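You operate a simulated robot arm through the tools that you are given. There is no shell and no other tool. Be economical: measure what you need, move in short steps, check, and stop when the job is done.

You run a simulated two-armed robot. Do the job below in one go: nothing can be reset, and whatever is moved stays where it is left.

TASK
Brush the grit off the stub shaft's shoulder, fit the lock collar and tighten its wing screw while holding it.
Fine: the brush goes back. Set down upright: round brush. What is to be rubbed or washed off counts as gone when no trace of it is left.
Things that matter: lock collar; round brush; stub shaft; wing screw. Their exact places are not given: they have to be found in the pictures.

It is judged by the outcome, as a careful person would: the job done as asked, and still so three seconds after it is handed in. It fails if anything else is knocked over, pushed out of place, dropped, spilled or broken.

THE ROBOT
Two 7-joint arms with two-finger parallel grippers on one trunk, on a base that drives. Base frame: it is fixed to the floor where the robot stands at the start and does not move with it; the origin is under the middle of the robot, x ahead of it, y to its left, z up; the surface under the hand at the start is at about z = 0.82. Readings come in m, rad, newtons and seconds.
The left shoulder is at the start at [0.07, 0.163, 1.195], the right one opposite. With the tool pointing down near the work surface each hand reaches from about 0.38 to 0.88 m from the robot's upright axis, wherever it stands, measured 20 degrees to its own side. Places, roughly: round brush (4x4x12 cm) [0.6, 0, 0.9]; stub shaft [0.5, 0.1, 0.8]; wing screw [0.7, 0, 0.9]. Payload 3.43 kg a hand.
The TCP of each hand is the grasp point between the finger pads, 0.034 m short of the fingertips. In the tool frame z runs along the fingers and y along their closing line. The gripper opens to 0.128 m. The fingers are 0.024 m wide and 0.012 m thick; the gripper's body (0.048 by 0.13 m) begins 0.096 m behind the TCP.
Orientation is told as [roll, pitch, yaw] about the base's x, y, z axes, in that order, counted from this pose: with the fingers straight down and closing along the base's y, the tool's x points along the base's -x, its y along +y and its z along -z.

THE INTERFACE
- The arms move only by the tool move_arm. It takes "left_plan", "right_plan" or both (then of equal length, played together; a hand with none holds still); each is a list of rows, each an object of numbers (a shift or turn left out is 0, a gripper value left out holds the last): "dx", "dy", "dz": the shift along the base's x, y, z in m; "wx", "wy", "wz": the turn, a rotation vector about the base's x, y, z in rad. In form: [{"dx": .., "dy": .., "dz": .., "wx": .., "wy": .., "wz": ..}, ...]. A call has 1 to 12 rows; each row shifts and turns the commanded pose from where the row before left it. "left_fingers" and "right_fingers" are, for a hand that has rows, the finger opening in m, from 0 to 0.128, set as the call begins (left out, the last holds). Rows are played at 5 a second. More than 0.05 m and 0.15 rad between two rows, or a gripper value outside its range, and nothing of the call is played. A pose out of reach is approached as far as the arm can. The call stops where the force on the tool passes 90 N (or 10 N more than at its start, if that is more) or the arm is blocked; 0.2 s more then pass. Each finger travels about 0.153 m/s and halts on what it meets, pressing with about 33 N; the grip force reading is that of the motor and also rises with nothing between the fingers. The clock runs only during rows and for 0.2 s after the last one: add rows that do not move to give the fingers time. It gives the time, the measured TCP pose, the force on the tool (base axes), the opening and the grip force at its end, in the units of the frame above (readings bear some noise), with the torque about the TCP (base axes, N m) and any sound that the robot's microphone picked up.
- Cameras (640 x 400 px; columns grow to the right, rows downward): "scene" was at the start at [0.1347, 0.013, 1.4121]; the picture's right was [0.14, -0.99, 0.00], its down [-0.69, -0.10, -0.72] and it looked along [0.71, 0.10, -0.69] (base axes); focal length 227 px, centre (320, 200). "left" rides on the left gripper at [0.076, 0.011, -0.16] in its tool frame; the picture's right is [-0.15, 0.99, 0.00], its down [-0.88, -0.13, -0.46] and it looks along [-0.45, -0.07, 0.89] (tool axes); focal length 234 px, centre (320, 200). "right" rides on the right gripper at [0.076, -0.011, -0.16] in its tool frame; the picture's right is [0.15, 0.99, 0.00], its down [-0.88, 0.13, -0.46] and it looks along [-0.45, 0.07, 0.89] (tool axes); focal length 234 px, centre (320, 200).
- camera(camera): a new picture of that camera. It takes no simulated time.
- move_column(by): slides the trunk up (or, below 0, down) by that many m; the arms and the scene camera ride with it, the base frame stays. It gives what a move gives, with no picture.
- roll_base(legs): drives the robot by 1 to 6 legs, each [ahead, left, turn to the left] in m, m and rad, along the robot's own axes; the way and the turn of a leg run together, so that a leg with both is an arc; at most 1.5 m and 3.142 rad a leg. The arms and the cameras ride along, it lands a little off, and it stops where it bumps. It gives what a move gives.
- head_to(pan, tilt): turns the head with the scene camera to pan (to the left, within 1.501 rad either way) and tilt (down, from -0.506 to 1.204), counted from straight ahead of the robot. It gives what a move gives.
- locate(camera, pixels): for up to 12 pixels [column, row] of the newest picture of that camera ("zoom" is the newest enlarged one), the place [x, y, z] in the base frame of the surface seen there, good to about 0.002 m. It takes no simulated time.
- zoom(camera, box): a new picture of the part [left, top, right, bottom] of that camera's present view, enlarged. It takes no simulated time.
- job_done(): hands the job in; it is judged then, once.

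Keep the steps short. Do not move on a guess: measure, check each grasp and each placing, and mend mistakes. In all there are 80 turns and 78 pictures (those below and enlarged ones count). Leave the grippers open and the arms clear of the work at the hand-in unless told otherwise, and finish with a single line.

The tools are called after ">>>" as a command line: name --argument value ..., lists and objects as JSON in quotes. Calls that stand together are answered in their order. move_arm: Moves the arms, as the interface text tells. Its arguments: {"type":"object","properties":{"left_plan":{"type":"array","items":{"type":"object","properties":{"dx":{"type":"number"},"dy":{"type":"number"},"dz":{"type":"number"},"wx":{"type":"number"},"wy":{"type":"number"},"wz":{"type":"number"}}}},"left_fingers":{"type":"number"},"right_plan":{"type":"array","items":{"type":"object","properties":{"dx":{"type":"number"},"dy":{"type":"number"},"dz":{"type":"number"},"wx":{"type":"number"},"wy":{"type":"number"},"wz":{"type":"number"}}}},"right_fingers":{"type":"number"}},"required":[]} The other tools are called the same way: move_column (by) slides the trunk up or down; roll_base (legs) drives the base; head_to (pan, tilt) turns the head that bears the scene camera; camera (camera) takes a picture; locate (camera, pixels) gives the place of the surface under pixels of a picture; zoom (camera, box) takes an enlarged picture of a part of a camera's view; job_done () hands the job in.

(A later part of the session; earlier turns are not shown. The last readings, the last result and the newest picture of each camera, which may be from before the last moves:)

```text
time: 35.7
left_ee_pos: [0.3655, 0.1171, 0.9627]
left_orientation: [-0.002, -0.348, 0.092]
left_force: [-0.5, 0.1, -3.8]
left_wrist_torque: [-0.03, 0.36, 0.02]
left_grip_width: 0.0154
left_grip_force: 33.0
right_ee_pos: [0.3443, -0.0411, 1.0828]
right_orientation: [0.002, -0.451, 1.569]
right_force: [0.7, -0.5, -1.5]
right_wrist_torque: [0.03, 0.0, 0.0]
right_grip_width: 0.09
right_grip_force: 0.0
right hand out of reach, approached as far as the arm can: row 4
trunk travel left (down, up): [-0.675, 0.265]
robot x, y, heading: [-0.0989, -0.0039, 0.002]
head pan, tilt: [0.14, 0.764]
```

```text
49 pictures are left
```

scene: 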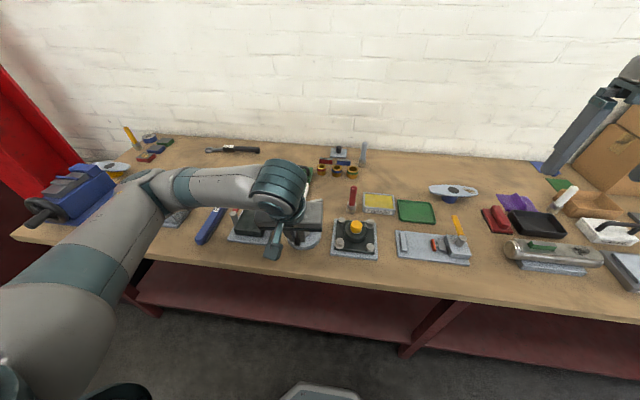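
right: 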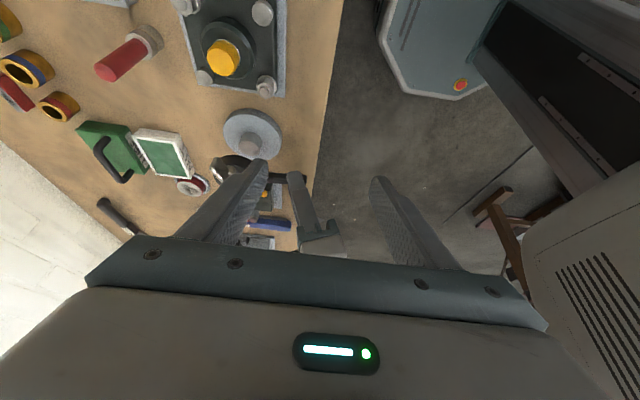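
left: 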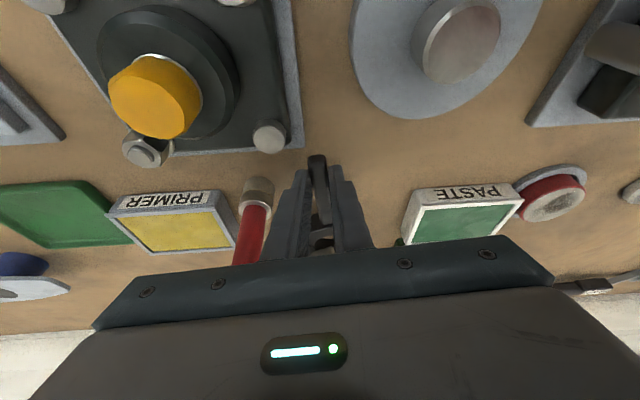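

The collar shows at (235,168), partly hidden. I shift the right hand ahead and back a little for a clearer view.

>>> move_arm --right_plan '[{"dy": -0.03}, {"dx": 0.04, "dy": -0.02}, {"dx": 0.04}, {"dx": 0.04}, {}]'

>>> camera --camera "right"

```text
time: 36.9
left_ee_pos: [0.3656, 0.1159, 0.9636]
left_orientation: [-0.003, -0.35, 0.093]
left_force: [-0.9, 0.3, -3.6]
left_wrist_torque: [-0.04, 0.31, 0.01]
left_grip_width: 0.0154
left_grip_force: 32.8
right_ee_pos: [0.3433, -0.0518, 1.0836]
right_orientation: [0.003, -0.45, 1.564]
right_force: [-0.5, -0.5, 0.7]
right_wrist_torque: [0.01, -0.03, 0.0]
right_grip_width: 0.0899
right_grip_force: 0.0
right hand out of reach, approached as far as the arm can: row 1, 2, 3, 4
trunk travel left (down, up): [-0.675, 0.265]
robot x, y, heading: [-0.0963, 0.0014, 0.003]
head pan, tilt: [0.14, 0.764]
```

```text
48 pictures are left
```

right: 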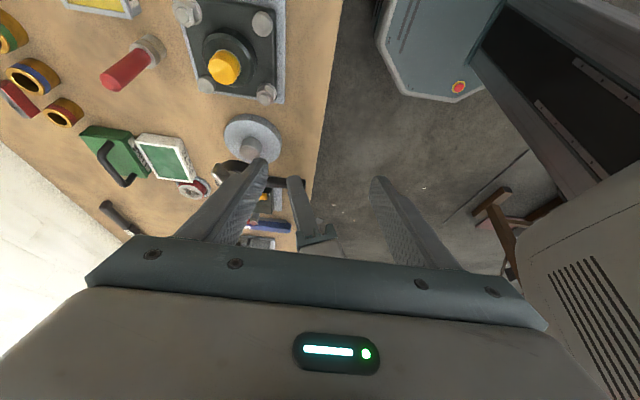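

The right wrist is at its limit here, but its left finger is what hides the collar. I close the right fingers to clear the line of sight.

>>> move_arm --right_plan '[{}, {}, {}]' --right_fingers 0.0

>>> zoom --camera "right" --box '[190, 100, 330, 220]'

```text
time: 37.7
left_ee_pos: [0.3665, 0.1155, 0.9626]
left_orientation: [-0.003, -0.349, 0.091]
left_force: [0.7, -0.6, -4.4]
left_wrist_torque: [-0.02, 0.35, 0.0]
left_grip_width: 0.0155
left_grip_force: 33.1
right_ee_pos: [0.3434, -0.0522, 1.0835]
right_orientation: [0.003, -0.45, 1.566]
right_force: [0.1, -0.1, 0.9]
right_wrist_torque: [0.0, -0.01, 0.0]
right_grip_width: 0.0
right_grip_force: 33.2
trunk travel left (down, up): [-0.675, 0.265]
robot x, y, heading: [-0.0981, 0.0027, -0.001]
head pan, tilt: [0.14, 0.764]
```

```text
3.33 times, centred on (260, 160) of right
```

zoom: 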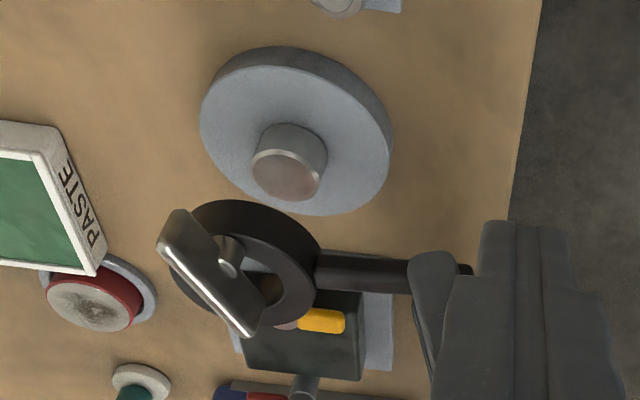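

Now collar and stub are both in view. I measure ring, handle, wing and stub.

>>> locate --camera "zoom" --pixels '[[265, 250], [305, 275], [290, 310], [222, 312], [180, 285], [250, 242], [340, 270], [390, 275], [240, 250], [285, 260], [180, 220], [245, 325]]'

>>> locate --camera "zoom" --pixels '[[287, 175], [257, 165], [318, 180], [280, 195], [293, 155], [210, 100], [385, 150], [300, 210], [250, 60], [205, 290], [195, 240], [245, 215]]'

```text
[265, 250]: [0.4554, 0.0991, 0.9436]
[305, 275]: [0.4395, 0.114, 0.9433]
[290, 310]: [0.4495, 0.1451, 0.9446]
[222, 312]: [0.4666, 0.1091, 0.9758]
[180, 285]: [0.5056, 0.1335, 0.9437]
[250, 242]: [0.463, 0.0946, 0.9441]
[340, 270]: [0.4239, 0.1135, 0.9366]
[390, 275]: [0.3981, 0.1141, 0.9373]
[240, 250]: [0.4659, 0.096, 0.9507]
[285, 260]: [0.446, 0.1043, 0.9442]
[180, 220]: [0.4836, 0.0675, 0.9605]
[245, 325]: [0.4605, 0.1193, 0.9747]
```

```text
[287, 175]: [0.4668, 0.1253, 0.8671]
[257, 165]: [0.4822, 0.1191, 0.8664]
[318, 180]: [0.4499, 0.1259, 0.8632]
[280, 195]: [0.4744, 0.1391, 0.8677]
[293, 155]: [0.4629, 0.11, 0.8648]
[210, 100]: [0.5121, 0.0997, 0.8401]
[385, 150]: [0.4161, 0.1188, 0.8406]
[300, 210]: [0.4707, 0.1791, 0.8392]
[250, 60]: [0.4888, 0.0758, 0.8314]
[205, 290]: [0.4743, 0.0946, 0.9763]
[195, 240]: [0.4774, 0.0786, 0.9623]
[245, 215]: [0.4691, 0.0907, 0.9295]
```

The ring is level (top z 0.944 throughout). I enlarge further to get the bore centre.

>>> zoom --camera "right" --box '[222, 140, 272, 204]'

```text
6.25 times, centred on (247, 172) of right
```

zoom: 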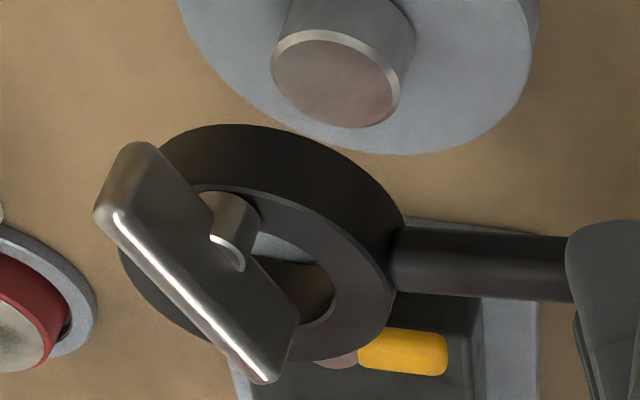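

>>> locate --camera "zoom" --pixels '[[230, 190], [290, 208], [345, 250], [382, 295], [380, 330], [350, 352], [305, 358], [275, 230], [315, 252], [337, 285], [330, 314], [305, 328]]'

>>> locate --camera "zoom" --pixels '[[275, 60], [290, 95], [350, 122], [390, 108], [395, 90], [350, 50], [310, 40], [335, 80], [130, 270], [150, 305], [190, 335], [215, 345]]'

```text
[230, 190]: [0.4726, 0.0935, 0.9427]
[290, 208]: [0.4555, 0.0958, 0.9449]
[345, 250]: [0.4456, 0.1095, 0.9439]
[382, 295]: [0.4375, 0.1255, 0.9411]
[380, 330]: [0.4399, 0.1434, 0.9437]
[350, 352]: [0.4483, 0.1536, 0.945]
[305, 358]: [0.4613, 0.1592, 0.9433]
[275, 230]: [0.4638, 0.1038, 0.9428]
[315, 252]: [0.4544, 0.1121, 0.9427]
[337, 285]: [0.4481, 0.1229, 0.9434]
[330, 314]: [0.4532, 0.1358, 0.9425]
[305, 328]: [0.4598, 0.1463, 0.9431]
```

```text
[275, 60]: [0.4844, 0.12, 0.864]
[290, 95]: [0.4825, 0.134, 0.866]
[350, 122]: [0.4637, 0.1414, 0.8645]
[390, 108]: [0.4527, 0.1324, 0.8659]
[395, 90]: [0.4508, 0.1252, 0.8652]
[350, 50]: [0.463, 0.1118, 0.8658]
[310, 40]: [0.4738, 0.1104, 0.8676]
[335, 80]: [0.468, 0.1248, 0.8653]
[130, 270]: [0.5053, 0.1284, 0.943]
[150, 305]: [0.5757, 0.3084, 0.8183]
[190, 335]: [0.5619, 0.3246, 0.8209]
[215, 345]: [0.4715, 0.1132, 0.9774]
```

Ring centre (0.471, 0.127), bore radius about 0.022. Stub centre (0.468, 0.1255), radius 0.017. I shift -3 mm in x and -1 mm in y, then lower 4 cm past the stub top and check.

>>> move_arm --left_plan '[{"dx": -0.003, "dy": -0.001}, {"dz": -0.02}, {"dz": -0.02}, {"dz": -0.02}, {}]'

>>> zoom --camera "right" --box '[210, 100, 290, 190]'

```text
time: 38.9
left_ee_pos: [0.3638, 0.1153, 0.903]
left_orientation: [-0.002, -0.349, 0.093]
left_force: [-0.3, 0.2, -4.6]
left_wrist_torque: [-0.02, 0.28, 0.01]
left_grip_width: 0.0157
left_grip_force: 33.1
right_ee_pos: [0.3435, -0.0518, 1.0829]
right_orientation: [0.005, -0.45, 1.567]
right_force: [-0.1, 0.6, 0.7]
right_wrist_torque: [0.01, 0.04, -0.01]
right_grip_width: 0.0
right_grip_force: 33.5
trunk travel left (down, up): [-0.675, 0.265]
robot x, y, heading: [-0.0987, 0.0043, 0.003]
head pan, tilt: [0.14, 0.764]
```

```text
4.44 times, centred on (250, 145) of right
```

zoom: 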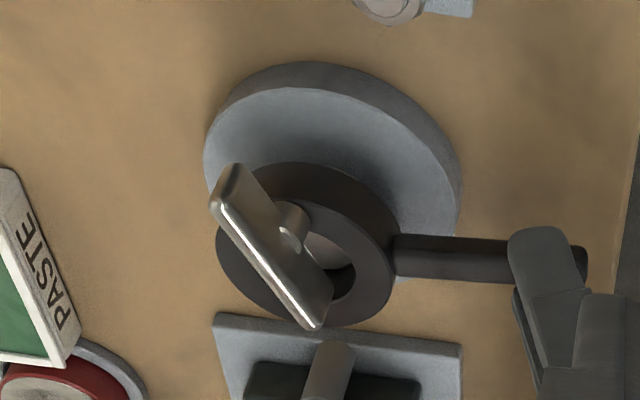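

The stub shows inside the bore and nothing rubs. I lower in small steps to the shoulder.

>>> move_arm --left_plan '[{"dz": -0.008}, {"dz": -0.005}, {}]'

>>> move_arm --left_plan '[{"dz": -0.002}, {}]'

>>> move_arm --left_plan '[{"dz": -0.002}, {}]'

```text
time: 39.7
left_ee_pos: [0.3639, 0.1149, 0.8904]
left_orientation: [-0.002, -0.35, 0.094]
left_force: [-0.8, 0.6, -4.3]
left_wrist_torque: [-0.01, 0.32, 0.02]
left_grip_width: 0.0157
left_grip_force: 33.3
right_ee_pos: [0.343, -0.0527, 1.0825]
right_orientation: [0.004, -0.451, 1.565]
right_force: [-0.6, 0.2, 0.1]
right_wrist_torque: [-0.02, -0.01, 0.03]
right_grip_width: 0.0
right_grip_force: 32.5
trunk travel left (down, up): [-0.675, 0.265]
robot x, y, heading: [-0.096, 0.0039, 0.002]
head pan, tilt: [0.14, 0.764]
```

```text
time: 40.3
left_ee_pos: [0.3636, 0.1144, 0.8863]
left_orientation: [-0.001, -0.349, 0.092]
left_force: [0.7, 0.5, -4.0]
left_wrist_torque: [-0.02, 0.3, 0.01]
left_grip_width: 0.0156
left_grip_force: 32.9
right_ee_pos: [0.3422, -0.0521, 1.0833]
right_orientation: [0.003, -0.451, 1.566]
right_force: [-0.2, 1.3, 0.7]
right_wrist_torque: [-0.02, 0.01, 0.0]
right_grip_width: 0.0
right_grip_force: 32.4
trunk travel left (down, up): [-0.675, 0.265]
robot x, y, heading: [-0.1005, -0.001, 0.005]
head pan, tilt: [0.14, 0.764]
```

```text
time: 40.9
left_ee_pos: [0.3634, 0.1136, 0.8856]
left_orientation: [-0.003, -0.349, 0.094]
left_force: [0.8, 0.5, -4.2]
left_wrist_torque: [0.04, 0.28, 0.07]
left_grip_width: 0.0158
left_grip_force: 33.4
right_ee_pos: [0.3432, -0.0515, 1.0836]
right_orientation: [0.005, -0.452, 1.566]
right_force: [-0.9, 0.1, 0.3]
right_wrist_torque: [0.02, 0.0, 0.04]
right_grip_width: 0.0002
right_grip_force: 33.1
trunk travel left (down, up): [-0.675, 0.265]
robot x, y, heading: [-0.0966, 0.0002, 0.001]
head pan, tilt: [0.14, 0.764]
```

Not seated yet; I go on in 1.5 mm steps.

>>> move_arm --left_plan '[{"dz": -0.0015}, {}]'

>>> move_arm --left_plan '[{"dz": -0.0015}, {}]'

>>> move_arm --left_plan '[{"dz": -0.001}, {}]'

```text
time: 41.5
left_ee_pos: [0.3631, 0.1151, 0.8833]
left_orientation: [-0.001, -0.349, 0.093]
left_force: [0.6, 0.9, -4.1]
left_wrist_torque: [0.02, 0.28, 0.07]
left_grip_width: 0.0157
left_grip_force: 33.2
right_ee_pos: [0.3428, -0.0529, 1.0839]
right_orientation: [0.003, -0.451, 1.565]
right_force: [0.3, -0.4, -0.2]
right_wrist_torque: [-0.02, 0.01, 0.0]
right_grip_width: 0.0
right_grip_force: 33.3
trunk travel left (down, up): [-0.675, 0.265]
robot x, y, heading: [-0.098, -0.0015, 0.008]
head pan, tilt: [0.14, 0.764]
```

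```text
time: 42.1
left_ee_pos: [0.3628, 0.1149, 0.8815]
left_orientation: [-0.003, -0.349, 0.091]
left_force: [-0.3, 1.9, -1.5]
left_wrist_torque: [0.06, 0.06, 0.11]
left_grip_width: 0.0156
left_grip_force: 33.1
right_ee_pos: [0.3425, -0.0511, 1.0828]
right_orientation: [0.003, -0.452, 1.566]
right_force: [0.7, 0.5, 0.2]
right_wrist_torque: [-0.03, 0.02, 0.03]
right_grip_width: 0.0
right_grip_force: 33.2
trunk travel left (down, up): [-0.675, 0.265]
robot x, y, heading: [-0.1001, 0.0014, 0.006]
head pan, tilt: [0.14, 0.764]
```

```text
time: 42.7
left_ee_pos: [0.3627, 0.1141, 0.8818]
left_orientation: [-0.003, -0.35, 0.093]
left_force: [1.1, 1.6, 5.8]
left_wrist_torque: [0.11, -0.56, 0.08]
left_grip_width: 0.0158
left_grip_force: 33.4
right_ee_pos: [0.3432, -0.0519, 1.0843]
right_orientation: [0.004, -0.45, 1.565]
right_force: [0.5, 0.1, -0.1]
right_wrist_torque: [0.01, 0.01, 0.02]
right_grip_width: 0.0
right_grip_force: 33.3
trunk travel left (down, up): [-0.675, 0.265]
robot x, y, heading: [-0.1006, -0.0027, 0.005]
head pan, tilt: [0.14, 0.764]
```

It bears on the shoulder. I check the seat and measure the wing.

>>> zoom --camera "right" --box '[220, 105, 284, 169]'

```text
6.25 times, centred on (252, 137) of right
```

zoom: 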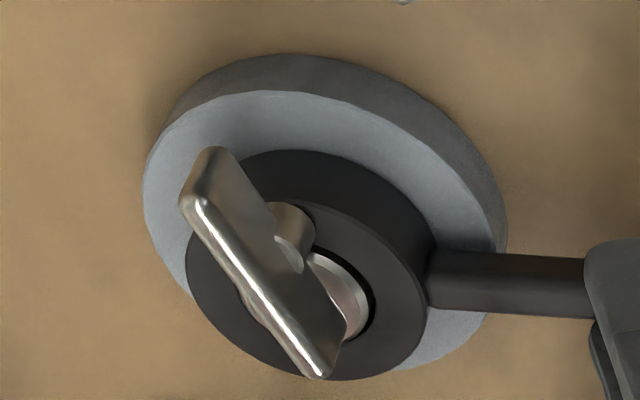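

>>> locate --camera "zoom" --pixels '[[198, 205], [255, 285], [315, 368], [210, 170], [240, 220], [310, 310], [285, 225], [305, 225], [400, 330], [335, 200], [345, 290], [235, 330]]'

```text
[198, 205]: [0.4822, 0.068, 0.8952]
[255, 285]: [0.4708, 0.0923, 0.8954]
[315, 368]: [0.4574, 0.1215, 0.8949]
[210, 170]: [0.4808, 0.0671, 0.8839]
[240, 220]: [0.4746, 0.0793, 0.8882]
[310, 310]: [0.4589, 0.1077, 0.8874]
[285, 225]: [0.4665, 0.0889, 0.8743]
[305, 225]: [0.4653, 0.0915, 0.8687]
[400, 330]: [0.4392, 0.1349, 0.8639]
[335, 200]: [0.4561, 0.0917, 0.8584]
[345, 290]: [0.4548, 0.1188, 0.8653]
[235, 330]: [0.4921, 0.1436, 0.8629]
```

The collar sits on the shoulder. The wing runs from (0.482,0.068) to (0.4575,0.1215), top z 0.897, with its axis near (0.470,0.0965). The right hand needs yaw about -1.14. I withdraw it to the right, level it and start turning.

>>> move_arm --right_plan '[{"dy": -0.045}, {"dy": -0.045, "wx": -0.15}, {"dy": -0.045, "wx": -0.15}, {"dy": -0.03, "wx": -0.15}, {"wz": -0.15}, {"wz": -0.15}, {"wz": -0.15}, {"wz": -0.15}, {"wz": -0.15}, {"wz": -0.15}, {"wz": -0.15}, {"wz": -0.15}]' --right_fingers 0.05

>>> move_arm --right_plan '[{"wz": -0.15}, {"wz": -0.15}, {"wz": -0.15}, {"wz": -0.15}, {"wz": -0.15}, {"wz": -0.15}, {"wz": -0.15}, {"wz": -0.15}, {"wz": -0.15}, {"wz": -0.15}, {}]'

```text
time: 45.3
left_ee_pos: [0.3615, 0.1138, 0.8819]
left_orientation: [-0.001, -0.351, 0.093]
left_force: [9.2, 1.8, 17.5]
left_wrist_torque: [0.13, -0.96, 0.12]
left_grip_width: 0.0157
left_grip_force: 32.6
right_ee_pos: [0.3326, -0.1593, 1.086]
right_orientation: [-0.001, 0.0, 0.365]
right_force: [-0.7, 0.6, -0.1]
right_wrist_torque: [-0.03, 0.03, -0.01]
right_grip_width: 0.05
right_grip_force: 0.2
right hand out of reach, approached as far as the arm can: row 1, 2, 4
trunk travel left (down, up): [-0.675, 0.265]
robot x, y, heading: [-0.0997, 0.0002, -0.001]
head pan, tilt: [0.14, 0.764]
```

```text
time: 47.7
left_ee_pos: [0.3631, 0.1136, 0.8819]
left_orientation: [0.0, -0.35, 0.091]
left_force: [9.9, 1.8, 14.4]
left_wrist_torque: [0.11, -0.99, 0.12]
left_grip_width: 0.0156
left_grip_force: 32.6
right_ee_pos: [0.3308, -0.1585, 1.0871]
right_orientation: [-0.001, 0.0, -1.131]
right_force: [0.0, -0.4, -0.6]
right_wrist_torque: [-0.02, -0.01, -0.03]
right_grip_width: 0.0502
right_grip_force: 0.1
trunk travel left (down, up): [-0.675, 0.265]
robot x, y, heading: [-0.0963, -0.0001, 0.003]
head pan, tilt: [0.14, 0.764]
```

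The right hand is at yaw -1.13. I move it ahead first, then in over the wing at z 1.0, and ease the left hand's push slightly.

>>> move_arm --right_plan '[{"dx": 0.046}, {"dx": 0.046}, {"dx": 0.047}, {"dy": 0.045}, {"dy": 0.045}, {"dy": 0.045}, {"dy": 0.04}, {"dy": 0.04}, {"dy": 0.04, "dz": -0.03}, {"dz": -0.05}, {}]' --left_plan '[{"dx": 0.001}, {}, {}, {}, {}, {}, {}, {}, {}, {}, {}]'

>>> camera --camera "right"

>>> camera --camera "scene"

```text
time: 50.1
left_ee_pos: [0.3632, 0.1146, 0.8817]
left_orientation: [-0.005, -0.35, 0.093]
left_force: [1.1, -1.6, 0.1]
left_wrist_torque: [-0.04, -0.03, -0.12]
left_grip_width: 0.0158
left_grip_force: 32.9
right_ee_pos: [0.4715, 0.0978, 1.008]
right_orientation: [0.002, 0.001, -1.129]
right_force: [0.1, 0.7, -0.6]
right_wrist_torque: [0.0, 0.0, -0.02]
right_grip_width: 0.0501
right_grip_force: 0.2
trunk travel left (down, up): [-0.675, 0.265]
robot x, y, heading: [-0.0988, 0.0016, -0.002]
head pan, tilt: [0.14, 0.764]
```

```text
43 pictures are left
```

right: 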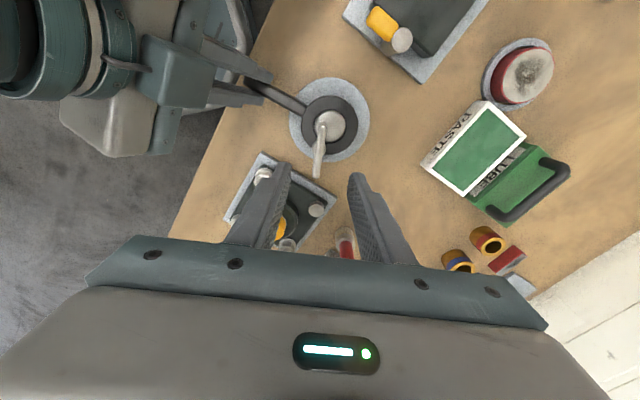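

```text
42 pictures are left
```

scene: 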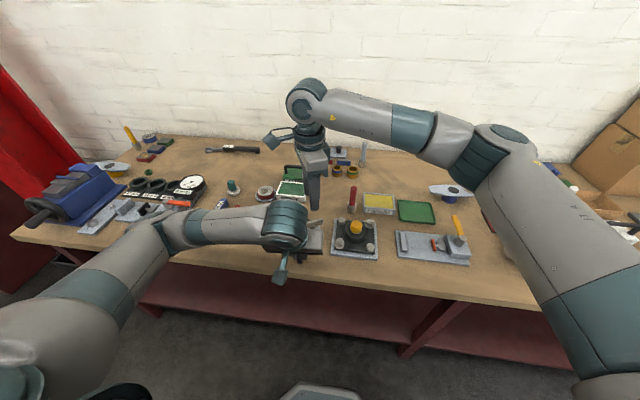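

The wing lies centred between the right fingers, aligned with them. I measure it from here.

>>> zoom --camera "right" --box '[280, 70, 380, 190]'

>>> locate --camera "zoom" --pixels '[[265, 185], [262, 240], [245, 340], [255, 290], [280, 160], [310, 170], [250, 320], [270, 200]]'

```text
3.33 times, centred on (330, 130) of right
```

zoom: 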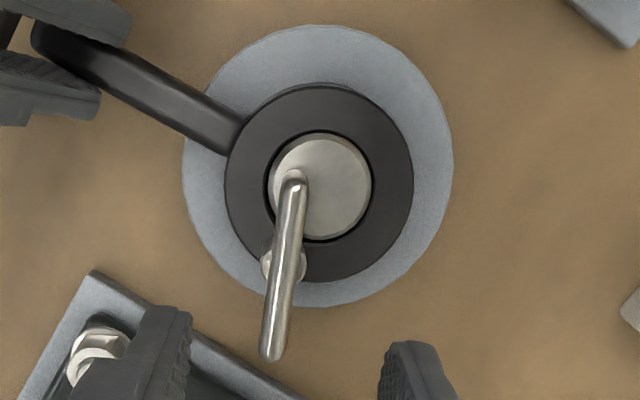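

```text
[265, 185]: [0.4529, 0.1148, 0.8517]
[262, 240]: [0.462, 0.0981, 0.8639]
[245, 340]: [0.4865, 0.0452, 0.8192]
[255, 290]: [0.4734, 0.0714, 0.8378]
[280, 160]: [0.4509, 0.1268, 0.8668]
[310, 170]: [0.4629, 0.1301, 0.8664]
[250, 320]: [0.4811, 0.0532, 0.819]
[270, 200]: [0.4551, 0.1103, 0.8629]
```

>>> locate --camera "zoom" --pixels '[[294, 178], [291, 210], [287, 250], [281, 290], [276, 330], [273, 352], [267, 262], [302, 268]]'

```text
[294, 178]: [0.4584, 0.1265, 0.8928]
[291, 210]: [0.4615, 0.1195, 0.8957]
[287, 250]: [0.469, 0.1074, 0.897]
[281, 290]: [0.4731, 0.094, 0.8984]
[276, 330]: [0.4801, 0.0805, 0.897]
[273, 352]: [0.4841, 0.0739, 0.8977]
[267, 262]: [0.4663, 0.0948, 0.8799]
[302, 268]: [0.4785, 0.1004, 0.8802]
```

The wing's centre is (0.4715, 0.098) and the hand is aligned. I descend to z 0.911 (tips at 0.877, above the stub top at 0.868) and close.

>>> move_arm --right_plan '[{"dz": -0.045}, {"dz": -0.035}, {"dz": -0.017}, {}]'

>>> move_arm --right_plan '[{}, {}, {}]' --right_fingers 0.0

>>> camera --camera "right"

```text
time: 51.1
left_ee_pos: [0.3627, 0.1156, 0.8799]
left_orientation: [-0.001, -0.349, 0.094]
left_force: [-1.3, 0.5, 0.3]
left_wrist_torque: [-0.03, 0.16, 0.01]
left_grip_width: 0.0154
left_grip_force: 33.2
right_ee_pos: [0.4717, 0.0955, 0.9104]
right_orientation: [0.001, -0.001, -1.129]
right_force: [-0.3, 0.8, -0.2]
right_wrist_torque: [0.02, 0.04, -0.01]
right_grip_width: 0.0498
right_grip_force: 0.1
trunk travel left (down, up): [-0.675, 0.265]
robot x, y, heading: [-0.0982, -0.0017, 0.004]
head pan, tilt: [0.14, 0.764]
```

```text
time: 51.9
left_ee_pos: [0.3638, 0.1142, 0.8811]
left_orientation: [0.0, -0.348, 0.094]
left_force: [5.8, 2.8, -3.2]
left_wrist_torque: [0.0, 0.46, 0.31]
left_grip_width: 0.0158
left_grip_force: 32.9
right_ee_pos: [0.4705, 0.0968, 0.9108]
right_orientation: [-0.003, 0.001, -1.13]
right_force: [-6.8, -2.0, 0.6]
right_wrist_torque: [-0.04, 0.09, 0.01]
right_grip_width: 0.016
right_grip_force: 33.2
trunk travel left (down, up): [-0.675, 0.265]
robot x, y, heading: [-0.0965, -0.0042, 0.004]
head pan, tilt: [0.14, 0.764]
```

```text
40 pictures are left
```

right: 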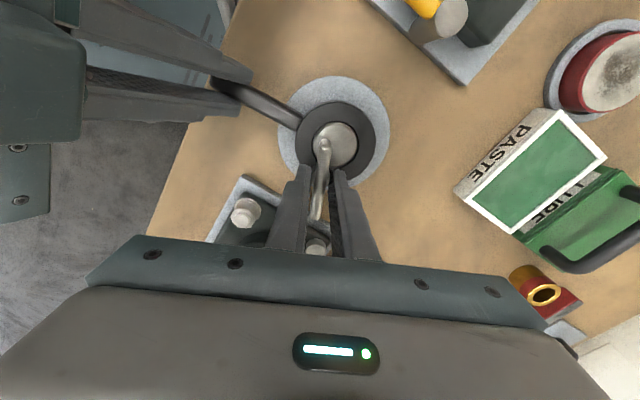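

The opening of 0.016 suggests the tips caught the round boss under the wing. I open, rise 6 mm and re-close on the wing plate.

>>> move_arm --right_plan '[{}, {"dz": 0.006}, {}]' --right_fingers 0.04

>>> move_arm --right_plan '[{}, {}, {}]' --right_fingers 0.0

```text
time: 52.7
left_ee_pos: [0.364, 0.115, 0.8806]
left_orientation: [-0.002, -0.349, 0.094]
left_force: [-0.8, 0.6, -0.3]
left_wrist_torque: [-0.02, 0.19, -0.01]
left_grip_width: 0.0154
left_grip_force: 33.2
right_ee_pos: [0.4717, 0.0965, 0.9157]
right_orientation: [0.001, 0.0, -1.129]
right_force: [-0.9, -0.2, 1.3]
right_wrist_torque: [0.01, 0.03, -0.03]
right_grip_width: 0.0398
right_grip_force: 0.0
trunk travel left (down, up): [-0.675, 0.265]
robot x, y, heading: [-0.0977, 0.0013, 0.006]
head pan, tilt: [0.14, 0.764]
```

```text
time: 53.5
left_ee_pos: [0.3647, 0.1149, 0.8816]
left_orientation: [-0.002, -0.35, 0.094]
left_force: [5.8, -0.1, -3.2]
left_wrist_torque: [-0.04, 0.57, 0.19]
left_grip_width: 0.0153
left_grip_force: 33.0
right_ee_pos: [0.4707, 0.0967, 0.916]
right_orientation: [0.001, 0.0, -1.131]
right_force: [-6.2, -1.0, 2.6]
right_wrist_torque: [0.01, 0.08, -0.02]
right_grip_width: 0.0088
right_grip_force: 33.0
trunk travel left (down, up): [-0.675, 0.265]
robot x, y, heading: [-0.0983, -0.0009, 0.003]
head pan, tilt: [0.14, 0.764]
```

Now it grips the wing plate (0.0088). I turn clockwise in small steps, watching torque and sound.

>>> move_arm --right_plan '[{"wz": -0.1}, {"wz": -0.1}, {"wz": -0.1}, {}]'

```text
time: 54.5
left_ee_pos: [0.3641, 0.1139, 0.8822]
left_orientation: [-0.002, -0.35, 0.095]
left_force: [10.4, 0.4, -3.7]
left_wrist_torque: [-0.06, 0.71, 0.24]
left_grip_width: 0.0155
left_grip_force: 32.8
right_ee_pos: [0.4724, 0.0967, 0.9147]
right_orientation: [-0.001, 0.0, -1.429]
right_force: [-7.3, -1.4, 8.3]
right_wrist_torque: [0.29, 0.23, 0.0]
right_grip_width: 0.0093
right_grip_force: 32.5
trunk travel left (down, up): [-0.675, 0.265]
robot x, y, heading: [-0.0988, -0.0028, -0.005]
head pan, tilt: [0.14, 0.764]
```

It turns freely with low torque. I go on.

>>> move_arm --right_plan '[{"wz": -0.12}, {"wz": -0.12}, {"wz": -0.12}, {"wz": -0.12}, {}]'

>>> zoom --camera "right" --box '[240, 60, 420, 240]'

```text
time: 55.7
left_ee_pos: [0.3626, 0.1141, 0.8826]
left_orientation: [0.0, -0.351, 0.092]
left_force: [8.7, 2.0, 0.2]
left_wrist_torque: [0.09, 0.2, 0.15]
left_grip_width: 0.0156
left_grip_force: 33.1
right_ee_pos: [0.47, 0.0971, 0.9151]
right_orientation: [0.0, 0.0, -1.912]
right_force: [-4.3, 0.0, 8.6]
right_wrist_torque: [0.4, -0.05, -0.01]
right_grip_width: 0.0094
right_grip_force: 32.5
trunk travel left (down, up): [-0.675, 0.265]
robot x, y, heading: [-0.0989, 0.0012, -0.001]
head pan, tilt: [0.14, 0.764]
```

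```text
2.22 times, centred on (330, 150) of right
```

zoom: 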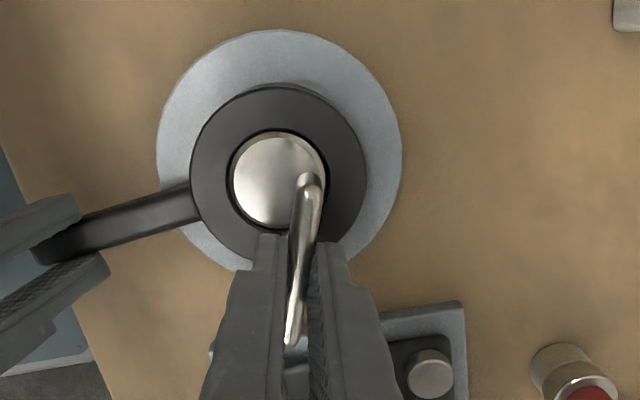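

The wing follows the hand and the collar stays put. I continue clockwise.

>>> move_arm --right_plan '[{"wz": -0.12}, {"wz": -0.12}, {"wz": -0.12}, {"wz": -0.12}, {"wz": -0.12}, {}]'

```text
time: 57.1
left_ee_pos: [0.3641, 0.1144, 0.8813]
left_orientation: [-0.002, -0.35, 0.093]
left_force: [10.9, -0.4, 1.7]
left_wrist_torque: [0.02, -0.2, 0.14]
left_grip_width: 0.0156
left_grip_force: 33.4
right_ee_pos: [0.4705, 0.0962, 0.9156]
right_orientation: [0.0, 0.0, -2.512]
right_force: [-7.0, 3.0, 7.3]
right_wrist_torque: [0.14, 0.16, 0.0]
right_grip_width: 0.009
right_grip_force: 32.7
trunk travel left (down, up): [-0.675, 0.265]
robot x, y, heading: [-0.0999, 0.0001, 0.003]
head pan, tilt: [0.14, 0.764]
```

>>> move_arm --right_plan '[{"wz": -0.12}, {"wz": -0.12}, {"wz": -0.12}, {"wz": -0.12}, {"wz": -0.12}, {}]'

```text
time: 58.5
left_ee_pos: [0.3635, 0.1142, 0.8818]
left_orientation: [-0.002, -0.351, 0.093]
left_force: [5.8, -1.3, 5.7]
left_wrist_torque: [0.06, -0.8, -0.03]
left_grip_width: 0.0156
left_grip_force: 33.6
right_ee_pos: [0.4706, 0.0964, 0.9152]
right_orientation: [0.0, -0.001, -3.111]
right_force: [-2.4, 3.8, 3.0]
right_wrist_torque: [0.15, 0.17, -0.04]
right_grip_width: 0.0091
right_grip_force: 33.1
trunk travel left (down, up): [-0.675, 0.265]
robot x, y, heading: [-0.0948, 0.0023, 0.006]
head pan, tilt: [0.14, 0.764]
```

About 2 rad turned so far, still no resistance. I continue while the wrist allows.

>>> move_arm --right_plan '[{"wz": -0.12}, {"wz": -0.12}, {"wz": -0.12}, {"wz": -0.12}, {"wz": -0.12}, {}]'

>>> camera --camera "right"

```text
time: 59.9
left_ee_pos: [0.3636, 0.1146, 0.882]
left_orientation: [-0.001, -0.351, 0.093]
left_force: [-0.7, -0.4, 10.9]
left_wrist_torque: [0.1, -0.85, -0.2]
left_grip_width: 0.0157
left_grip_force: 33.0
right_ee_pos: [0.4709, 0.0967, 0.9145]
right_orientation: [-0.001, 0.0, 2.571]
right_force: [0.7, 4.2, -2.3]
right_wrist_torque: [0.07, -0.11, 0.0]
right_grip_width: 0.0093
right_grip_force: 32.5
trunk travel left (down, up): [-0.675, 0.265]
robot x, y, heading: [-0.1003, 0.0018, 0.0]
head pan, tilt: [0.14, 0.764]
```

```text
38 pictures are left
```

right: 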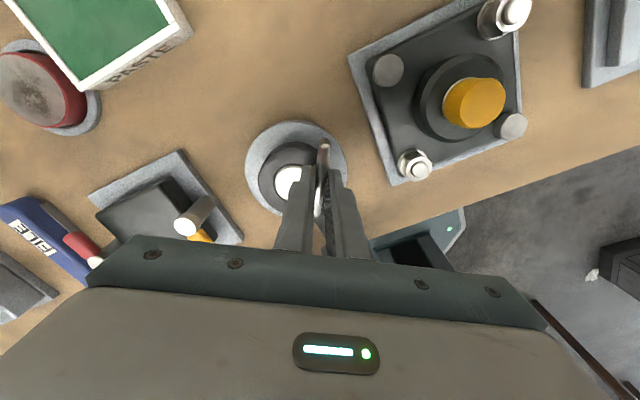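

Still turning freely; I go on.

>>> move_arm --right_plan '[{"wz": -0.12}, {"wz": -0.12}, {"wz": -0.12}, {"wz": -0.12}, {"wz": -0.12}, {}]'

```text
time: 61.3
left_ee_pos: [0.3629, 0.1153, 0.8816]
left_orientation: [-0.002, -0.351, 0.092]
left_force: [-3.0, -1.6, 11.2]
left_wrist_torque: [0.08, -0.9, -0.18]
left_grip_width: 0.0158
left_grip_force: 33.1
right_ee_pos: [0.4716, 0.0959, 0.9157]
right_orientation: [0.0, 0.0, 1.97]
right_force: [1.4, 1.1, -5.2]
right_wrist_torque: [-0.14, -0.2, 0.01]
right_grip_width: 0.0089
right_grip_force: 32.7
trunk travel left (down, up): [-0.675, 0.265]
robot x, y, heading: [-0.0985, -0.0021, 0.003]
head pan, tilt: [0.14, 0.764]
```

>>> move_arm --right_plan '[{"wz": -0.12}, {"wz": -0.12}, {"wz": -0.12}, {"wz": -0.12}, {"wz": -0.12}, {}]'

>>> camera --camera "right"

```text
time: 62.7
left_ee_pos: [0.3563, 0.1131, 0.8865]
left_orientation: [0.0, -0.359, 0.093]
left_force: [17.4, 5.0, 0.9]
left_wrist_torque: [0.09, -0.3, 0.69]
left_grip_width: 0.0158
left_grip_force: 33.0
right_ee_pos: [0.4733, 0.0976, 0.9142]
right_orientation: [0.006, -0.001, 1.384]
right_force: [-69.8, -16.7, 35.2]
right_wrist_torque: [-0.31, 2.33, 1.21]
right_grip_width: 0.017
right_grip_force: 33.3
right hand out of reach, approached as far as the arm can: row 5
trunk travel left (down, up): [-0.675, 0.265]
robot x, y, heading: [-0.1007, 0.0, 0.003]
head pan, tilt: [0.14, 0.764]
```

```text
37 pictures are left
```

right: 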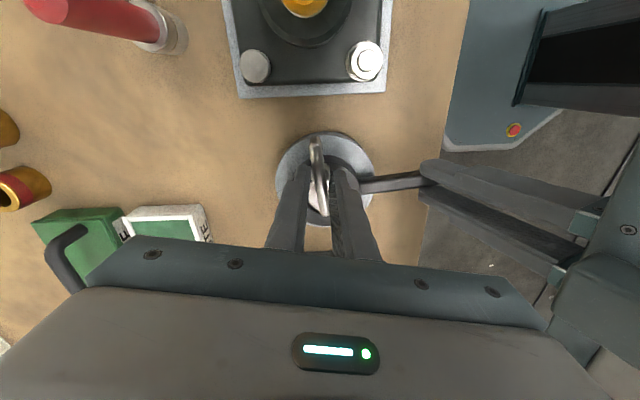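

High force on the right hand (-70 N) and the left hand was pushed 7 mm: either the hands touch or the screw has tightened. I stop and look closely.

>>> zoom --camera "right" --box '[250, 110, 450, 270]'

>>> zoom --camera "scene" --box '[230, 120, 410, 300]'

```text
2.50 times, centred on (350, 190) of right
```

zoom: 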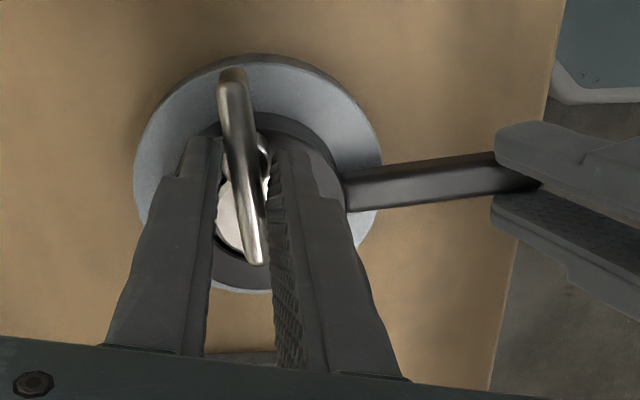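

```text
2.22 times, centred on (320, 210) of scene
```

zoom: 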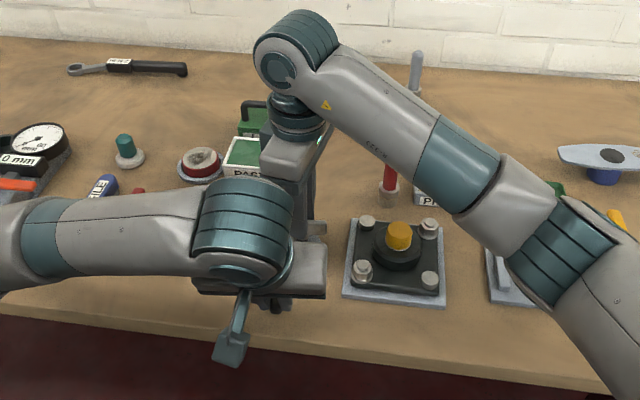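

The wing now stands skewed in the fingers (opening 0.017), so it resisted while the hand kept turning: the screw looks tight. I open the right fingers to let the forces go, then look.

>>> move_arm --right_plan '[{}, {}]' --right_fingers 0.06

>>> zoom --camera "right" --box '[250, 110, 450, 270]'

```text
time: 63.3
left_ee_pos: [0.3613, 0.1144, 0.8794]
left_orientation: [0.001, -0.345, 0.089]
left_force: [-13.7, -0.4, -7.4]
left_wrist_torque: [-0.03, 1.2, 0.22]
left_grip_width: 0.0158
left_grip_force: 32.7
right_ee_pos: [0.4872, 0.0996, 0.9084]
right_orientation: [0.002, -0.001, 1.371]
right_force: [-0.9, 0.1, -0.6]
right_wrist_torque: [-0.05, 0.02, -0.01]
right_grip_width: 0.0598
right_grip_force: 0.1
trunk travel left (down, up): [-0.675, 0.265]
robot x, y, heading: [-0.0975, 0.0013, -0.001]
head pan, tilt: [0.14, 0.764]
```

```text
2.50 times, centred on (350, 190) of right
```

zoom: 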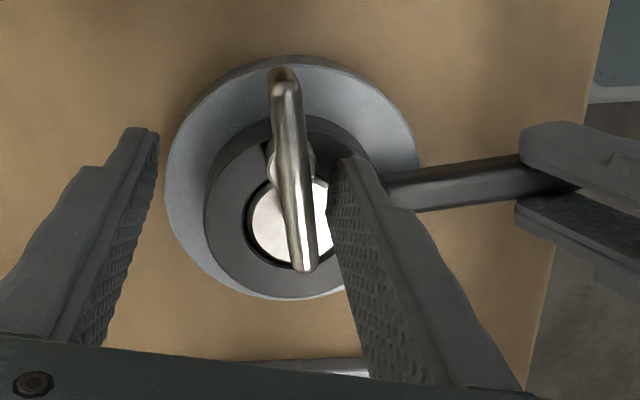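

The right arm had run out of reach and dragged sideways; so tightness isn't proven. I raise the right hand and re-measure wing and collar.

>>> move_arm --right_plan '[{"dz": 0.045}, {"dz": 0.045}, {}]'

>>> zoom --camera "right" --box '[260, 60, 400, 200]'

```text
time: 64.1
left_ee_pos: [0.3631, 0.114, 0.8809]
left_orientation: [-0.002, -0.353, 0.092]
left_force: [-10.2, -0.3, -0.4]
left_wrist_torque: [0.06, 0.49, 0.12]
left_grip_width: 0.0156
left_grip_force: 33.2
right_ee_pos: [0.5127, 0.1017, 0.9904]
right_orientation: [0.002, -0.001, 1.376]
right_force: [0.5, 1.0, -0.8]
right_wrist_torque: [0.01, 0.01, 0.0]
right_grip_width: 0.06
right_grip_force: 0.0
right hand out of reach, approached as far as the arm can: row 1, 2
trunk travel left (down, up): [-0.675, 0.265]
robot x, y, heading: [-0.0985, -0.0023, 0.003]
head pan, tilt: [0.14, 0.764]
```

```text
2.86 times, centred on (330, 130) of right
```

zoom: 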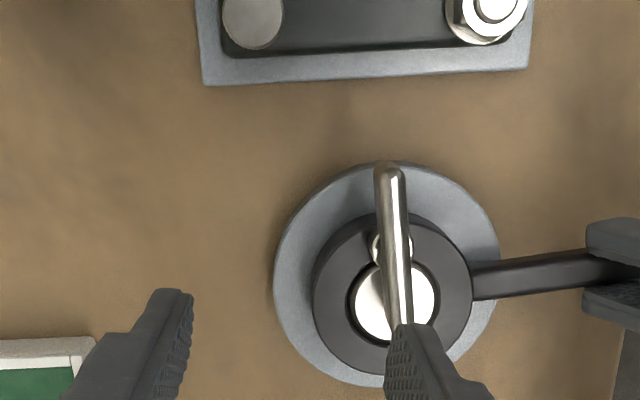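

>>> locate --camera "zoom" --pixels '[[388, 178], [394, 220], [398, 260], [402, 300], [372, 248], [412, 244], [325, 285], [463, 270], [395, 365], [500, 280], [575, 262], [440, 235]]'

```text
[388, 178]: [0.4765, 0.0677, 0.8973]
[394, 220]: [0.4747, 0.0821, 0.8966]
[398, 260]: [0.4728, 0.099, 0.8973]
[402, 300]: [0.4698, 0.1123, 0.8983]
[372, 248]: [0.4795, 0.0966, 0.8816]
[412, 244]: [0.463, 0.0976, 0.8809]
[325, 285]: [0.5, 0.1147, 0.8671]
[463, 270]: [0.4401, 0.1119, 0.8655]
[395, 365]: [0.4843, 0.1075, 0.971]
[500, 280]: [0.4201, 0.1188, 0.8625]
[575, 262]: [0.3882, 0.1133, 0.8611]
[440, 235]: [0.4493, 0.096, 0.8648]
```

The wing now lies at -81.5°, so it followed about 3.4 rad and stopped while the hand went on by 0.34 rad. To prove tightness I unwind the right hand (above the work) to yaw -1.42 and try again.

>>> move_arm --right_plan '[{"wz": 0.145}, {"wz": 0.145}, {"wz": 0.145}, {"wz": 0.145}, {"wz": 0.145}, {"wz": 0.145}, {"wz": 0.145}, {"wz": 0.145}, {"wz": 0.145}, {"wz": 0.145}, {"wz": 0.145}, {"wz": 0.145}]'

>>> move_arm --right_plan '[{"wz": 0.145}, {"wz": 0.145}, {"wz": 0.145}, {"wz": 0.145}, {"wz": 0.145}, {"wz": 0.145}, {"wz": 0.145}, {"wz": 0.145}, {"wz": 0.145}, {"wz": 0.145}, {"wz": 0.145}, {"wz": 0.145}]'

```text
time: 66.7
left_ee_pos: [0.3622, 0.1153, 0.881]
left_orientation: [-0.003, -0.35, 0.092]
left_force: [-7.7, -0.2, -0.4]
left_wrist_torque: [0.01, 0.41, 0.07]
left_grip_width: 0.0157
left_grip_force: 33.3
right_ee_pos: [0.5125, 0.1025, 0.9885]
right_orientation: [0.0, -0.001, 3.114]
right_force: [-0.4, -0.5, -1.0]
right_wrist_torque: [-0.02, 0.0, -0.04]
right_grip_width: 0.0601
right_grip_force: 0.2
trunk travel left (down, up): [-0.675, 0.265]
robot x, y, heading: [-0.0984, 0.0018, 0.005]
head pan, tilt: [0.14, 0.764]
```

```text
time: 69.3
left_ee_pos: [0.3623, 0.115, 0.8811]
left_orientation: [0.0, -0.349, 0.093]
left_force: [-9.1, -0.1, -2.1]
left_wrist_torque: [-0.01, 0.46, 0.09]
left_grip_width: 0.0155
left_grip_force: 33.2
right_ee_pos: [0.5134, 0.1031, 0.9897]
right_orientation: [0.001, -0.001, -1.427]
right_force: [-0.6, -0.1, 0.2]
right_wrist_torque: [-0.03, 0.01, -0.01]
right_grip_width: 0.0604
right_grip_force: 0.1
trunk travel left (down, up): [-0.675, 0.265]
robot x, y, heading: [-0.0976, 0.0025, 0.003]
head pan, tilt: [0.14, 0.764]
```

Yaw is -1.427. I centre over the wing (0.4715, 0.097), descend and grip.

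>>> move_arm --right_plan '[{"dx": -0.0415, "dy": -0.006}, {}, {"dz": -0.04}, {"dz": -0.034}, {}]' --right_fingers 0.05

>>> move_arm --right_plan '[{}, {}, {}]' --right_fingers 0.0

>>> move_arm --right_plan '[{"wz": -0.06}, {"wz": -0.06}, {}]'

```text
time: 70.5
left_ee_pos: [0.3631, 0.1153, 0.8819]
left_orientation: [-0.001, -0.347, 0.094]
left_force: [-7.3, 0.4, -2.5]
left_wrist_torque: [0.04, 0.54, 0.11]
left_grip_width: 0.0156
left_grip_force: 33.3
right_ee_pos: [0.4698, 0.0956, 0.9146]
right_orientation: [0.001, 0.0, -1.431]
right_force: [-0.7, -0.9, -0.6]
right_wrist_torque: [0.02, -0.02, 0.02]
right_grip_width: 0.0499
right_grip_force: 0.1
trunk travel left (down, up): [-0.675, 0.265]
robot x, y, heading: [-0.0977, -0.0009, 0.0]
head pan, tilt: [0.14, 0.764]
```

```text
time: 71.3
left_ee_pos: [0.3624, 0.1151, 0.8814]
left_orientation: [-0.001, -0.349, 0.092]
left_force: [-17.0, 1.1, 3.5]
left_wrist_torque: [0.08, -0.1, -0.01]
left_grip_width: 0.0156
left_grip_force: 32.9
right_ee_pos: [0.4705, 0.0968, 0.9141]
right_orientation: [0.003, -0.001, -1.432]
right_force: [9.9, 1.4, -1.8]
right_wrist_torque: [0.01, -0.4, -0.01]
right_grip_width: 0.016
right_grip_force: 32.9
trunk travel left (down, up): [-0.675, 0.265]
robot x, y, heading: [-0.0981, 0.0001, 0.002]
head pan, tilt: [0.14, 0.764]
```

```text
time: 72.1
left_ee_pos: [0.3623, 0.1151, 0.8802]
left_orientation: [-0.002, -0.35, 0.092]
left_force: [-18.2, -1.8, 3.8]
left_wrist_torque: [0.07, -0.21, -0.23]
left_grip_width: 0.0154
left_grip_force: 32.8
right_ee_pos: [0.4713, 0.0971, 0.9144]
right_orientation: [-0.001, 0.001, -1.552]
right_force: [10.2, 7.4, -5.8]
right_wrist_torque: [0.24, -0.37, -0.03]
right_grip_width: 0.0161
right_grip_force: 33.0
trunk travel left (down, up): [-0.675, 0.265]
robot x, y, heading: [-0.0979, 0.0004, 0.007]
head pan, tilt: [0.14, 0.764]
```

It caught the boss again (0.016). I open, rise 5 mm and look at the wing angle before re-gripping.

>>> move_arm --right_plan '[{}, {"dz": 0.005, "wz": 0.12}, {}]' --right_fingers 0.05

>>> zoom --camera "right" --box '[250, 80, 410, 240]'

```text
time: 72.9
left_ee_pos: [0.3626, 0.1146, 0.8807]
left_orientation: [-0.002, -0.351, 0.093]
left_force: [-8.3, 0.1, -3.5]
left_wrist_torque: [-0.02, 0.79, 0.12]
left_grip_width: 0.0156
left_grip_force: 33.4
right_ee_pos: [0.4715, 0.0957, 0.9205]
right_orientation: [0.0, -0.001, -1.431]
right_force: [0.7, -0.2, -0.2]
right_wrist_torque: [-0.04, 0.03, 0.0]
right_grip_width: 0.0497
right_grip_force: 0.1
trunk travel left (down, up): [-0.675, 0.265]
robot x, y, heading: [-0.0937, 0.0024, -0.001]
head pan, tilt: [0.14, 0.764]
```

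```text
2.50 times, centred on (330, 160) of right
```

zoom: 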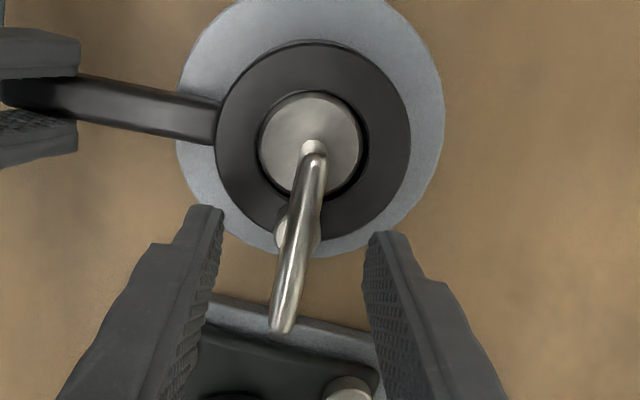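

The wing turned another 0.12 rad with the boss, so it isn't fully tight. I re-grip the plate at yaw -1.55.

>>> move_arm --right_plan '[{"wz": -0.12, "dy": 0.001}, {}]'

>>> move_arm --right_plan '[{}, {}, {}]' --right_fingers 0.0

>>> move_arm --right_plan '[{"wz": -0.08}, {"wz": -0.08}, {"wz": -0.08}, {}]'

```text
time: 73.5
left_ee_pos: [0.3639, 0.1148, 0.8813]
left_orientation: [-0.002, -0.351, 0.092]
left_force: [-8.1, 0.0, -5.2]
left_wrist_torque: [-0.03, 0.82, 0.14]
left_grip_width: 0.0154
left_grip_force: 32.8
right_ee_pos: [0.4706, 0.0964, 0.9202]
right_orientation: [0.0, -0.001, -1.552]
right_force: [0.1, 0.1, 0.1]
right_wrist_torque: [-0.02, -0.04, 0.0]
right_grip_width: 0.05
right_grip_force: 0.0
trunk travel left (down, up): [-0.675, 0.265]
robot x, y, heading: [-0.0999, -0.0011, 0.002]
head pan, tilt: [0.14, 0.764]
```

```text
time: 74.3
left_ee_pos: [0.3625, 0.1156, 0.881]
left_orientation: [-0.003, -0.35, 0.093]
left_force: [-10.6, 5.5, -3.7]
left_wrist_torque: [0.11, 0.8, -0.24]
left_grip_width: 0.0156
left_grip_force: 33.3
right_ee_pos: [0.4711, 0.0965, 0.9194]
right_orientation: [-0.001, 0.0, -1.549]
right_force: [2.7, -2.9, -0.1]
right_wrist_torque: [-0.12, -0.32, 0.82]
right_grip_width: 0.0106
right_grip_force: 32.7
trunk travel left (down, up): [-0.675, 0.265]
robot x, y, heading: [-0.0987, 0.0018, 0.004]
head pan, tilt: [0.14, 0.764]
```

```text
time: 75.3
left_ee_pos: [0.3623, 0.1143, 0.8816]
left_orientation: [-0.002, -0.351, 0.094]
left_force: [-6.9, 6.6, -2.9]
left_wrist_torque: [0.16, 0.79, -0.28]
left_grip_width: 0.0156
left_grip_force: 33.3
right_ee_pos: [0.4719, 0.0979, 0.9209]
right_orientation: [0.0, 0.0, -1.79]
right_force: [-2.2, 0.5, 0.4]
right_wrist_torque: [0.08, -0.21, 0.98]
right_grip_width: 0.0168
right_grip_force: 33.2
trunk travel left (down, up): [-0.675, 0.265]
robot x, y, heading: [-0.1002, 0.0014, 0.0]
head pan, tilt: [0.14, 0.764]
```

Now there is a clear reaction of 0.98 N m while the plate skews in the fingers: the screw resists. I check the wing angle.

>>> move_arm --right_plan '[{}, {"dz": 0.04}, {"dz": 0.04}, {}]' --right_fingers 0.06

>>> zoom --camera "right" --box '[270, 70, 390, 190]'

```text
time: 76.3
left_ee_pos: [0.3633, 0.1141, 0.8809]
left_orientation: [-0.001, -0.351, 0.092]
left_force: [-6.2, 1.0, -2.3]
left_wrist_torque: [0.04, 0.44, 0.2]
left_grip_width: 0.0156
left_grip_force: 33.6
right_ee_pos: [0.471, 0.0967, 0.999]
right_orientation: [-0.001, 0.0, -1.79]
right_force: [0.6, -0.1, -0.1]
right_wrist_torque: [0.02, 0.0, 0.0]
right_grip_width: 0.0601
right_grip_force: 0.0
trunk travel left (down, up): [-0.675, 0.265]
robot x, y, heading: [-0.0983, -0.0008, -0.001]
head pan, tilt: [0.14, 0.764]
```

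```text
3.33 times, centred on (330, 130) of right
```

zoom: 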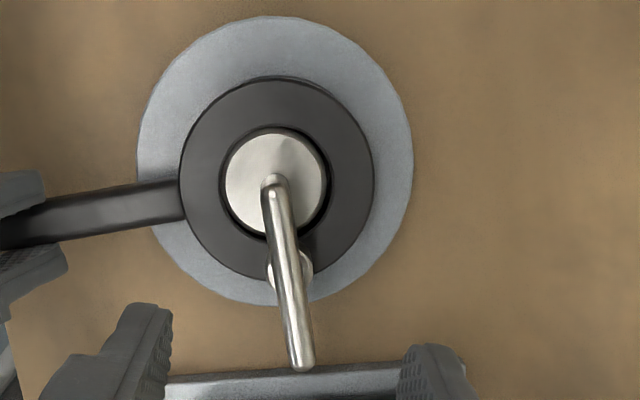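

>>> locate --camera "zoom" --pixels '[[274, 190], [281, 230], [288, 270], [295, 320], [300, 355], [305, 265], [190, 180], [365, 190], [275, 90], [275, 165]]'

```text
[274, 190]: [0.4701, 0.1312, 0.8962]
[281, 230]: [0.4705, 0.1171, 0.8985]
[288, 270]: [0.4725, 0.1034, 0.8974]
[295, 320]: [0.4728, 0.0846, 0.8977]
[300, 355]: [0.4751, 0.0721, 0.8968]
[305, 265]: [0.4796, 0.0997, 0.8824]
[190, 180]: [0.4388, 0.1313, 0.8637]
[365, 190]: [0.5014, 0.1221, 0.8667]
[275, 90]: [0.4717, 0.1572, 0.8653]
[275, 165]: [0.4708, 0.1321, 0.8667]
```

The wing is at -85°, only 3.5° further despite 1 N m, so it is at its stop. I do one last firm nip with an aligned grip (yaw -1.485) to be sure.

>>> move_arm --right_plan '[{"wz": 0.15}, {"wz": 0.15}, {"dz": -0.04, "dx": 0.001, "dy": 0.001}, {"dz": -0.039}, {}]'

>>> move_arm --right_plan '[{}, {}, {}]' --right_fingers 0.0

>>> move_arm --right_plan '[{"wz": -0.05}, {"wz": -0.05}, {"wz": -0.05}, {}]'

```text
time: 77.5
left_ee_pos: [0.3633, 0.1148, 0.8815]
left_orientation: [-0.003, -0.348, 0.092]
left_force: [-4.9, 0.2, -3.5]
left_wrist_torque: [-0.06, 0.53, 0.07]
left_grip_width: 0.0154
left_grip_force: 33.0
right_ee_pos: [0.4709, 0.0983, 0.9196]
right_orientation: [0.0, 0.0, -1.49]
right_force: [0.4, -0.3, -0.7]
right_wrist_torque: [-0.03, 0.02, 0.01]
right_grip_width: 0.0598
right_grip_force: 0.1
trunk travel left (down, up): [-0.675, 0.265]
robot x, y, heading: [-0.1008, 0.0029, 0.003]
head pan, tilt: [0.14, 0.764]
```

```text
time: 78.3
left_ee_pos: [0.3624, 0.1139, 0.8812]
left_orientation: [0.0, -0.349, 0.092]
left_force: [-3.3, 2.4, -4.0]
left_wrist_torque: [0.01, 0.82, -0.13]
left_grip_width: 0.0154
left_grip_force: 33.1
right_ee_pos: [0.473, 0.0982, 0.921]
right_orientation: [-0.002, 0.0, -1.49]
right_force: [-2.8, -2.2, 0.1]
right_wrist_torque: [-0.15, -0.11, 0.61]
right_grip_width: 0.0091
right_grip_force: 32.6
trunk travel left (down, up): [-0.675, 0.265]
robot x, y, heading: [-0.1014, 0.0001, 0.002]
head pan, tilt: [0.14, 0.764]
```

```text
time: 79.3
left_ee_pos: [0.363, 0.1145, 0.8831]
left_orientation: [-0.003, -0.352, 0.094]
left_force: [0.2, 4.3, -3.2]
left_wrist_torque: [0.06, 1.04, -0.12]
left_grip_width: 0.0157
left_grip_force: 32.8
right_ee_pos: [0.473, 0.0979, 0.9211]
right_orientation: [0.0, 0.001, -1.64]
right_force: [-10.1, -3.2, 0.4]
right_wrist_torque: [-0.21, 0.06, 0.88]
right_grip_width: 0.0126
right_grip_force: 33.2
trunk travel left (down, up): [-0.675, 0.265]
robot x, y, heading: [-0.1004, 0.001, 0.009]
head pan, tilt: [0.14, 0.764]
```

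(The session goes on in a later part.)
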